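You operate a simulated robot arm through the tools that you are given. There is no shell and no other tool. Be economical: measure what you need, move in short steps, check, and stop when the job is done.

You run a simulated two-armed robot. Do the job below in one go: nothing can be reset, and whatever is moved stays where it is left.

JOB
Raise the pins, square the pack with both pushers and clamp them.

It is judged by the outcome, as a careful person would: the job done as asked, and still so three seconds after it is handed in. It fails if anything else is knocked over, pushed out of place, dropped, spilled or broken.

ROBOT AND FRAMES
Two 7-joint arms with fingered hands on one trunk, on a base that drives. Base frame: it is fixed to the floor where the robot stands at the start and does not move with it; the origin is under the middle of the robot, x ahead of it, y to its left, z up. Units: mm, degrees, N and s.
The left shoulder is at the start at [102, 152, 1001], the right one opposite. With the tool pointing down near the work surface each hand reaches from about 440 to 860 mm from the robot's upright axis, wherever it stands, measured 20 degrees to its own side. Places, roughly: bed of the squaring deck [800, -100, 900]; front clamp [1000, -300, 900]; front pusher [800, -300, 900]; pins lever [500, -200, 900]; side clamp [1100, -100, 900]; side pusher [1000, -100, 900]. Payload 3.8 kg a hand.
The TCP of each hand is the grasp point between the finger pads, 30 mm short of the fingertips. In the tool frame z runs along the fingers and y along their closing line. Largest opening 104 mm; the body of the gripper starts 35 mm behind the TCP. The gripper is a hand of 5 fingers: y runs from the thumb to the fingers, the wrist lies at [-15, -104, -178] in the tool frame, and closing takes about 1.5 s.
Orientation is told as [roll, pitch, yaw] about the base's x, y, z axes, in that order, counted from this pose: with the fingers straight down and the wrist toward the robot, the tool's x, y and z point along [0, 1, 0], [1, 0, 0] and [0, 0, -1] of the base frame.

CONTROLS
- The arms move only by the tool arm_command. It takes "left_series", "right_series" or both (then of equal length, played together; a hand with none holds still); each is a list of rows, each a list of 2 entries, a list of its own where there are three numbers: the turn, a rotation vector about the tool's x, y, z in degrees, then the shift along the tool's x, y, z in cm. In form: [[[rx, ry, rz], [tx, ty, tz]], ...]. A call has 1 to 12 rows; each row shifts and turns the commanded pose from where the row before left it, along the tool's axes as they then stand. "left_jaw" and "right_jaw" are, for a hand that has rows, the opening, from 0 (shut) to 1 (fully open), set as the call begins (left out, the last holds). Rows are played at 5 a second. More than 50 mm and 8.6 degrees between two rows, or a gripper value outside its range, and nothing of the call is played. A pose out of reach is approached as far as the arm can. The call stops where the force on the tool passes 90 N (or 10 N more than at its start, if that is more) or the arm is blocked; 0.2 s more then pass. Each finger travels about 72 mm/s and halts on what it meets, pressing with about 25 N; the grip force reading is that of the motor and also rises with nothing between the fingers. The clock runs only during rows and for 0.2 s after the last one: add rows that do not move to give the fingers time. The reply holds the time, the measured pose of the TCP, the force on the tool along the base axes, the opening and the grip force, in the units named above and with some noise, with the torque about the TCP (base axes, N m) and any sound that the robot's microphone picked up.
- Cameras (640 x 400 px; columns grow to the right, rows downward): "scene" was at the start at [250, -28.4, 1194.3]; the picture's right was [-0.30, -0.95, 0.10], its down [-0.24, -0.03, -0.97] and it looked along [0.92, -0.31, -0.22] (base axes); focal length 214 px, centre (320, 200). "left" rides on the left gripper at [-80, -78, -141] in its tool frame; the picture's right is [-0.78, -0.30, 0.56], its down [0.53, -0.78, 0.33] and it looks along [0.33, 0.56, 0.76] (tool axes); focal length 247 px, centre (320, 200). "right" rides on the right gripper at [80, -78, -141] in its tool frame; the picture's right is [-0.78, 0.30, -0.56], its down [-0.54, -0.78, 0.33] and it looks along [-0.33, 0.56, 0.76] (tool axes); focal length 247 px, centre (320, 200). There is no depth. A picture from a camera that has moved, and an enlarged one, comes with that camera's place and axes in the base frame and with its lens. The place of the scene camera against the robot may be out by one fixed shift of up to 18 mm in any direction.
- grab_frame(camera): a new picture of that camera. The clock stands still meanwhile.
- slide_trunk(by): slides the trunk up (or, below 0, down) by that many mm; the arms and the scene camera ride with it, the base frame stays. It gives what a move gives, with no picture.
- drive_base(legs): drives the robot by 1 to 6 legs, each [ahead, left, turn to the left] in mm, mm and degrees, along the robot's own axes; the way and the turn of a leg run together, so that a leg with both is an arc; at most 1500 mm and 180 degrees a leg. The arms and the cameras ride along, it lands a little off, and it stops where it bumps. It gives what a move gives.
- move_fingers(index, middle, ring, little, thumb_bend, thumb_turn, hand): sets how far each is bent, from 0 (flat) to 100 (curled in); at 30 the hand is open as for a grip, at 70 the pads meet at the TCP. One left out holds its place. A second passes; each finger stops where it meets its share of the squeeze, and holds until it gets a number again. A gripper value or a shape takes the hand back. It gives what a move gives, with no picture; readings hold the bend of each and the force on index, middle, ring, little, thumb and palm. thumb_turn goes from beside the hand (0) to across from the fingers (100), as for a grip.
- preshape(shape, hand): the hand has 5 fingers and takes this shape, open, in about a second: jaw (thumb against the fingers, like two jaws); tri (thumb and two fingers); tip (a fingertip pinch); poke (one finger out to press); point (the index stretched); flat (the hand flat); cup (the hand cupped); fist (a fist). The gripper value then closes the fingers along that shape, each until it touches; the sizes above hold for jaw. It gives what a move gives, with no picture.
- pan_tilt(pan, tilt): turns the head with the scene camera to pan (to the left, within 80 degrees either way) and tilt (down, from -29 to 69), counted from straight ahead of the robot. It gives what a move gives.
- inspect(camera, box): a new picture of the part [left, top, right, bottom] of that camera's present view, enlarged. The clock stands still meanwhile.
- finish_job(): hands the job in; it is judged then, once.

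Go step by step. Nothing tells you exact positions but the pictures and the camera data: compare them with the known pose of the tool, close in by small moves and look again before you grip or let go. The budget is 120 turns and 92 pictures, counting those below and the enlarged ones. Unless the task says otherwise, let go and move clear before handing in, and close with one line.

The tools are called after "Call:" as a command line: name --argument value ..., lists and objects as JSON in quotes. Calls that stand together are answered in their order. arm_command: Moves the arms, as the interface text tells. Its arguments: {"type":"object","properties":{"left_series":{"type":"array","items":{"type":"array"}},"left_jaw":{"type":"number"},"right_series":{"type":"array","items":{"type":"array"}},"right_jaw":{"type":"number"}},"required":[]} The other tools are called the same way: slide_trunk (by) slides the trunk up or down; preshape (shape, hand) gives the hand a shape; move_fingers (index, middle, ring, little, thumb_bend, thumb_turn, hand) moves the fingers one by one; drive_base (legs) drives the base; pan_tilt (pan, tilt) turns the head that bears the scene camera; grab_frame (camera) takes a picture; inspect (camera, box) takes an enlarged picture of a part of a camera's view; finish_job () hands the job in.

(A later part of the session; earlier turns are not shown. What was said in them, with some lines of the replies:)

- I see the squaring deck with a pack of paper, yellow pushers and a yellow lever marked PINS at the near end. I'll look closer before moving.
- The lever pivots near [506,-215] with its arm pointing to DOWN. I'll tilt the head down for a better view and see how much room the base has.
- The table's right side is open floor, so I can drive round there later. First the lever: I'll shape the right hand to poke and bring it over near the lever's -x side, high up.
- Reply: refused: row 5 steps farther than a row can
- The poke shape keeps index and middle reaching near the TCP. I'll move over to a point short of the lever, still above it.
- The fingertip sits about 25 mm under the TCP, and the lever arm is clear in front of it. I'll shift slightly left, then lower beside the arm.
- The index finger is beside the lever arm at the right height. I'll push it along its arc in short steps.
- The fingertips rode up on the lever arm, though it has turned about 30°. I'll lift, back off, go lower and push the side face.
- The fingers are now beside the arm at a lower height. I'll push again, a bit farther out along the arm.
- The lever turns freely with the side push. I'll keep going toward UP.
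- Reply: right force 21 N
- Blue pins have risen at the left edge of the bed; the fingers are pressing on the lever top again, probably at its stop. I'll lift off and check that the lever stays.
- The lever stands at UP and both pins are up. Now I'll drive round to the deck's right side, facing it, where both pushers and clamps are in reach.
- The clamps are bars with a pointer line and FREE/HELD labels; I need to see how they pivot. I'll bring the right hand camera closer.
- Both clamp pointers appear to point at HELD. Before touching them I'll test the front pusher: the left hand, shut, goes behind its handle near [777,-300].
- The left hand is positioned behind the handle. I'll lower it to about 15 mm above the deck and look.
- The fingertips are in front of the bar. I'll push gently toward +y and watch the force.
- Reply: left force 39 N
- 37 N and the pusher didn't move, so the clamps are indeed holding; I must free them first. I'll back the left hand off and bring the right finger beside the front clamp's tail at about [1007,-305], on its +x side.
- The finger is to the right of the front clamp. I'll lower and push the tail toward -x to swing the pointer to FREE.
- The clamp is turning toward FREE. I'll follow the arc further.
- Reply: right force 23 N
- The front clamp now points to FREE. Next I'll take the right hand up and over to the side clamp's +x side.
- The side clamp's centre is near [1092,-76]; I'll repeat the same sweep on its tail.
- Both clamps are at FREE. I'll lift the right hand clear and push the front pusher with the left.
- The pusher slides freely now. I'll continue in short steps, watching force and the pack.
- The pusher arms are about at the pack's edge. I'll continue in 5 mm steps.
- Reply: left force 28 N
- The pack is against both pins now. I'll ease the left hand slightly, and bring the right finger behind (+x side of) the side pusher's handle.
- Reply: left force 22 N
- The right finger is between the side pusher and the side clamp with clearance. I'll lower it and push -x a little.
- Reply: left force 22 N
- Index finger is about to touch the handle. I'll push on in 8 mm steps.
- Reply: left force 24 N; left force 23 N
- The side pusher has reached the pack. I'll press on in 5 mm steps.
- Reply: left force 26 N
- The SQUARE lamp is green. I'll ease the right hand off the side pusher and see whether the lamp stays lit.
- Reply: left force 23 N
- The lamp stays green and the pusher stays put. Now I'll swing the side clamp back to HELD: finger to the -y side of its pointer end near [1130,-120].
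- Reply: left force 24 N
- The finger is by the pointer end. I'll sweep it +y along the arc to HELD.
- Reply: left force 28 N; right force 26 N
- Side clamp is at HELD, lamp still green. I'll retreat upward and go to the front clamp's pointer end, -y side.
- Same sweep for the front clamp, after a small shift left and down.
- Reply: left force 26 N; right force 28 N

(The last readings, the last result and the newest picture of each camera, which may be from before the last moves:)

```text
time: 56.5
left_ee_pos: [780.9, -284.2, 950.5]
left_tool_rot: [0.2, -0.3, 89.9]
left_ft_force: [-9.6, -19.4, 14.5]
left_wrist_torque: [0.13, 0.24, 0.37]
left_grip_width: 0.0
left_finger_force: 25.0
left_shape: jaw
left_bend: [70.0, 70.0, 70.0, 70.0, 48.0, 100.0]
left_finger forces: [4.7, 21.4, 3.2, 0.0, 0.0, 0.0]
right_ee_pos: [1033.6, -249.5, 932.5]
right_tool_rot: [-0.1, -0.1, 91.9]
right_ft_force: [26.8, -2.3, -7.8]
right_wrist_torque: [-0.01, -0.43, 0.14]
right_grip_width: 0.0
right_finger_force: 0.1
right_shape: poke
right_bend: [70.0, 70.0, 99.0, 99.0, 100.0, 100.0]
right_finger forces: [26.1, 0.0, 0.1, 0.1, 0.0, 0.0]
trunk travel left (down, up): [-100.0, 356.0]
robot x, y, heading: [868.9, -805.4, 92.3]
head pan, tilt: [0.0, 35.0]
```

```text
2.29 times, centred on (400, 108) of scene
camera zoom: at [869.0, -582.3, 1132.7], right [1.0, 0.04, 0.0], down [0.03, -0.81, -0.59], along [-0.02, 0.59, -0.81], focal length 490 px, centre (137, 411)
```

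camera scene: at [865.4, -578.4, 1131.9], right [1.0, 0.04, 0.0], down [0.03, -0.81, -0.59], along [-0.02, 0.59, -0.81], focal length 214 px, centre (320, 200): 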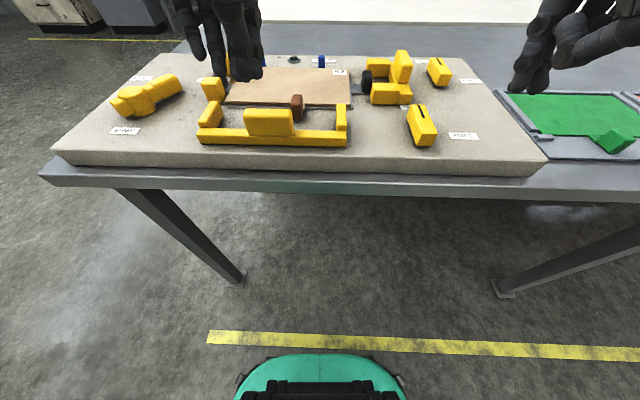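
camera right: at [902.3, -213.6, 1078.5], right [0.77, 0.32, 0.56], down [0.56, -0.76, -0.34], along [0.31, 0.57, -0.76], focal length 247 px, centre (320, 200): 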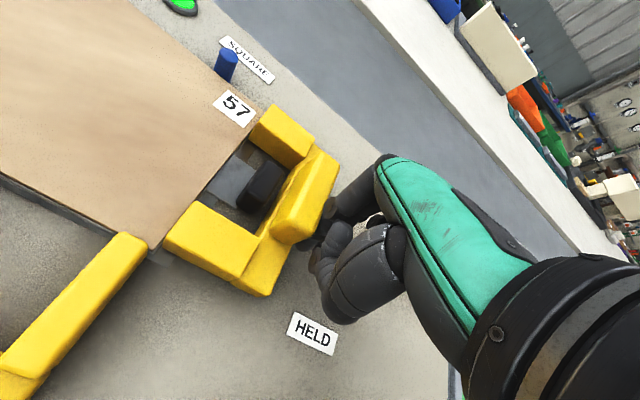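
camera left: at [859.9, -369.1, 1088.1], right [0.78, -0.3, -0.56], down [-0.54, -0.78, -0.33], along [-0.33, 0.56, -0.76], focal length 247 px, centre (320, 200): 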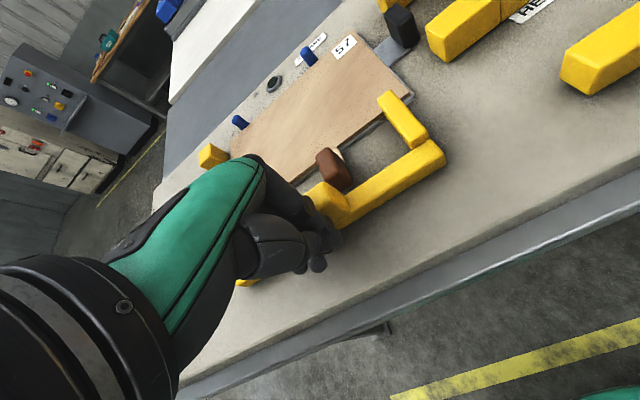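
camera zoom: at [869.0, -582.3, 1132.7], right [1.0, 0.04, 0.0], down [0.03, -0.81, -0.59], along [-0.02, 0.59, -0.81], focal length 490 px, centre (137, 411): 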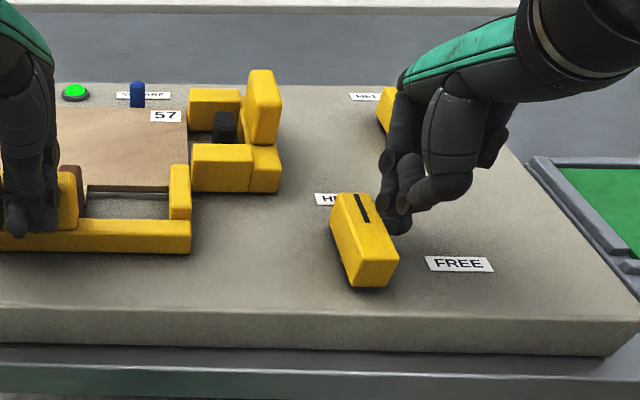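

Both clamps are at HELD and the lamp is green. Now I'll back both hands off: the left straight back then up, the right away to +x then up.

Call:
arm_command --left_series '[[[0, 0, 0], [0, -1, 0]], [[0, 0, 0], [0, -2, 0]], [[0, 0, 0], [0, -2, -2]], [[0, 0, 0], [0, 0, -4]], [[0, 0, 0], [0, 0, -4]], [[0, 0, 0], [0, 0, -4]], [[0, 0, 0], [4, 0, -2]], [[0, 0, 0], [4, 0, -2]], [[0, 0, 0], [0, 0, 0]]]' --right_series '[[[0, 0, 0], [-1, 0, 0]], [[0, 0, 0], [-1, 0, -2]], [[0, 0, 0], [0, 0, -4]], [[0, 0, 0], [0, 0, -4]], [[0, 0, 0], [0, 0, -4]], [[0, 0, 0], [-3, -2, -2]], [[0, 0, 0], [-3, -2, -2]], [[0, 0, 0], [-3, -2, -2]], [[0, 0, 0], [0, 0, 0]]]'

Call:
inspect --camera "scene" --box '[80, 20, 520, 295]'

Call:
inspect --camera "left" --box '[160, 0, 640, 300]'

Call:
inspect --camera "right" --box '[0, 0, 480, 300]'

```text
time: 58.5
left_ee_pos: [697.4, -330.5, 1129.9]
left_tool_rot: [0.1, 0.1, 89.8]
left_ft_force: [-0.6, -0.3, -0.9]
left_wrist_torque: [-0.03, 0.04, 0.0]
left_grip_width: 0.0
left_finger_force: 24.7
left_shape: jaw
left_bend: [70.0, 70.0, 70.0, 70.0, 49.0, 100.0]
left_finger forces: [0.0, 0.0, 0.0, 0.1, 0.1, 0.0]
right_ee_pos: [1141.4, -301.6, 1131.4]
right_tool_rot: [0.0, 0.2, 92.2]
right_ft_force: [-0.3, 0.2, 0.6]
right_wrist_torque: [-0.01, 0.01, -0.01]
right_grip_width: 0.0
right_finger_force: 0.0
right_shape: poke
right_bend: [70.0, 70.0, 99.0, 99.0, 100.0, 100.0]
right_finger forces: [0.1, 0.0, 0.0, 0.0, 0.1, 0.0]
trunk travel left (down, up): [-100.0, 356.0]
robot x, y, heading: [866.5, -797.8, 92.3]
head pan, tilt: [0.0, 35.0]
```

```text
1.45 times, centred on (300, 158) of scene
camera zoom: at [865.9, -577.5, 1131.5], right [1.0, 0.04, 0.0], down [0.03, -0.81, -0.59], along [-0.02, 0.59, -0.81], focal length 312 px, centre (349, 262)
```

zoom: 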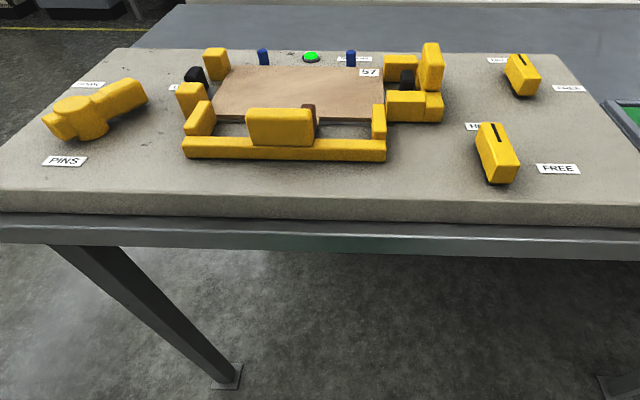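

```text
1.33 times, centred on (400, 150) of left
camera zoom: at [779.2, -408.5, 1269.0], right [0.78, -0.3, -0.56], down [-0.54, -0.78, -0.33], along [-0.33, 0.56, -0.76], focal length 329 px, centre (213, 267)
```

zoom: 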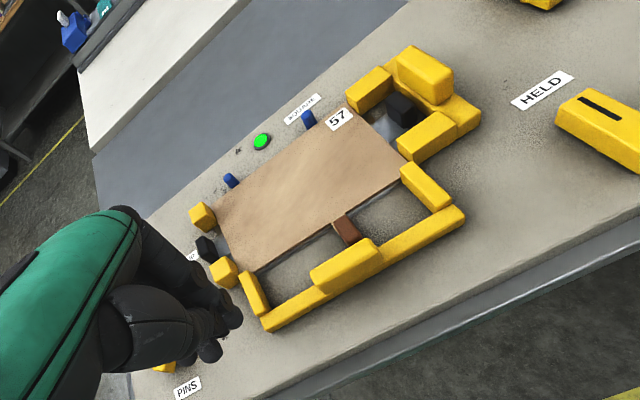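

```text
1.33 times, centred on (240, 150) of right
camera zoom: at [1064.5, -381.0, 1273.3], right [0.76, 0.33, 0.56], down [0.56, -0.76, -0.33], along [0.31, 0.57, -0.76], focal length 329 px, centre (427, 267)
```

zoom: 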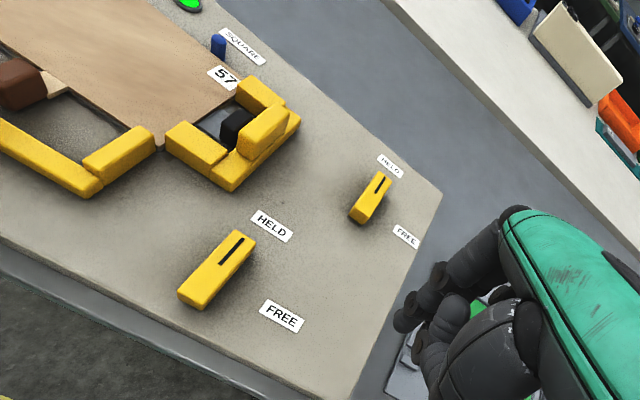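

Lamp is green, the pack sits against the pins and stops, both clamps point to HELD, the lever is at UP and both hands are clear. I'm handing in.

Call:
finish_job

```text
The job is handed in.
```

The pins are raised, the pack is squared with both pushers (SQUARE lamp green), both clamps are set to HELD, and the hands are clear.
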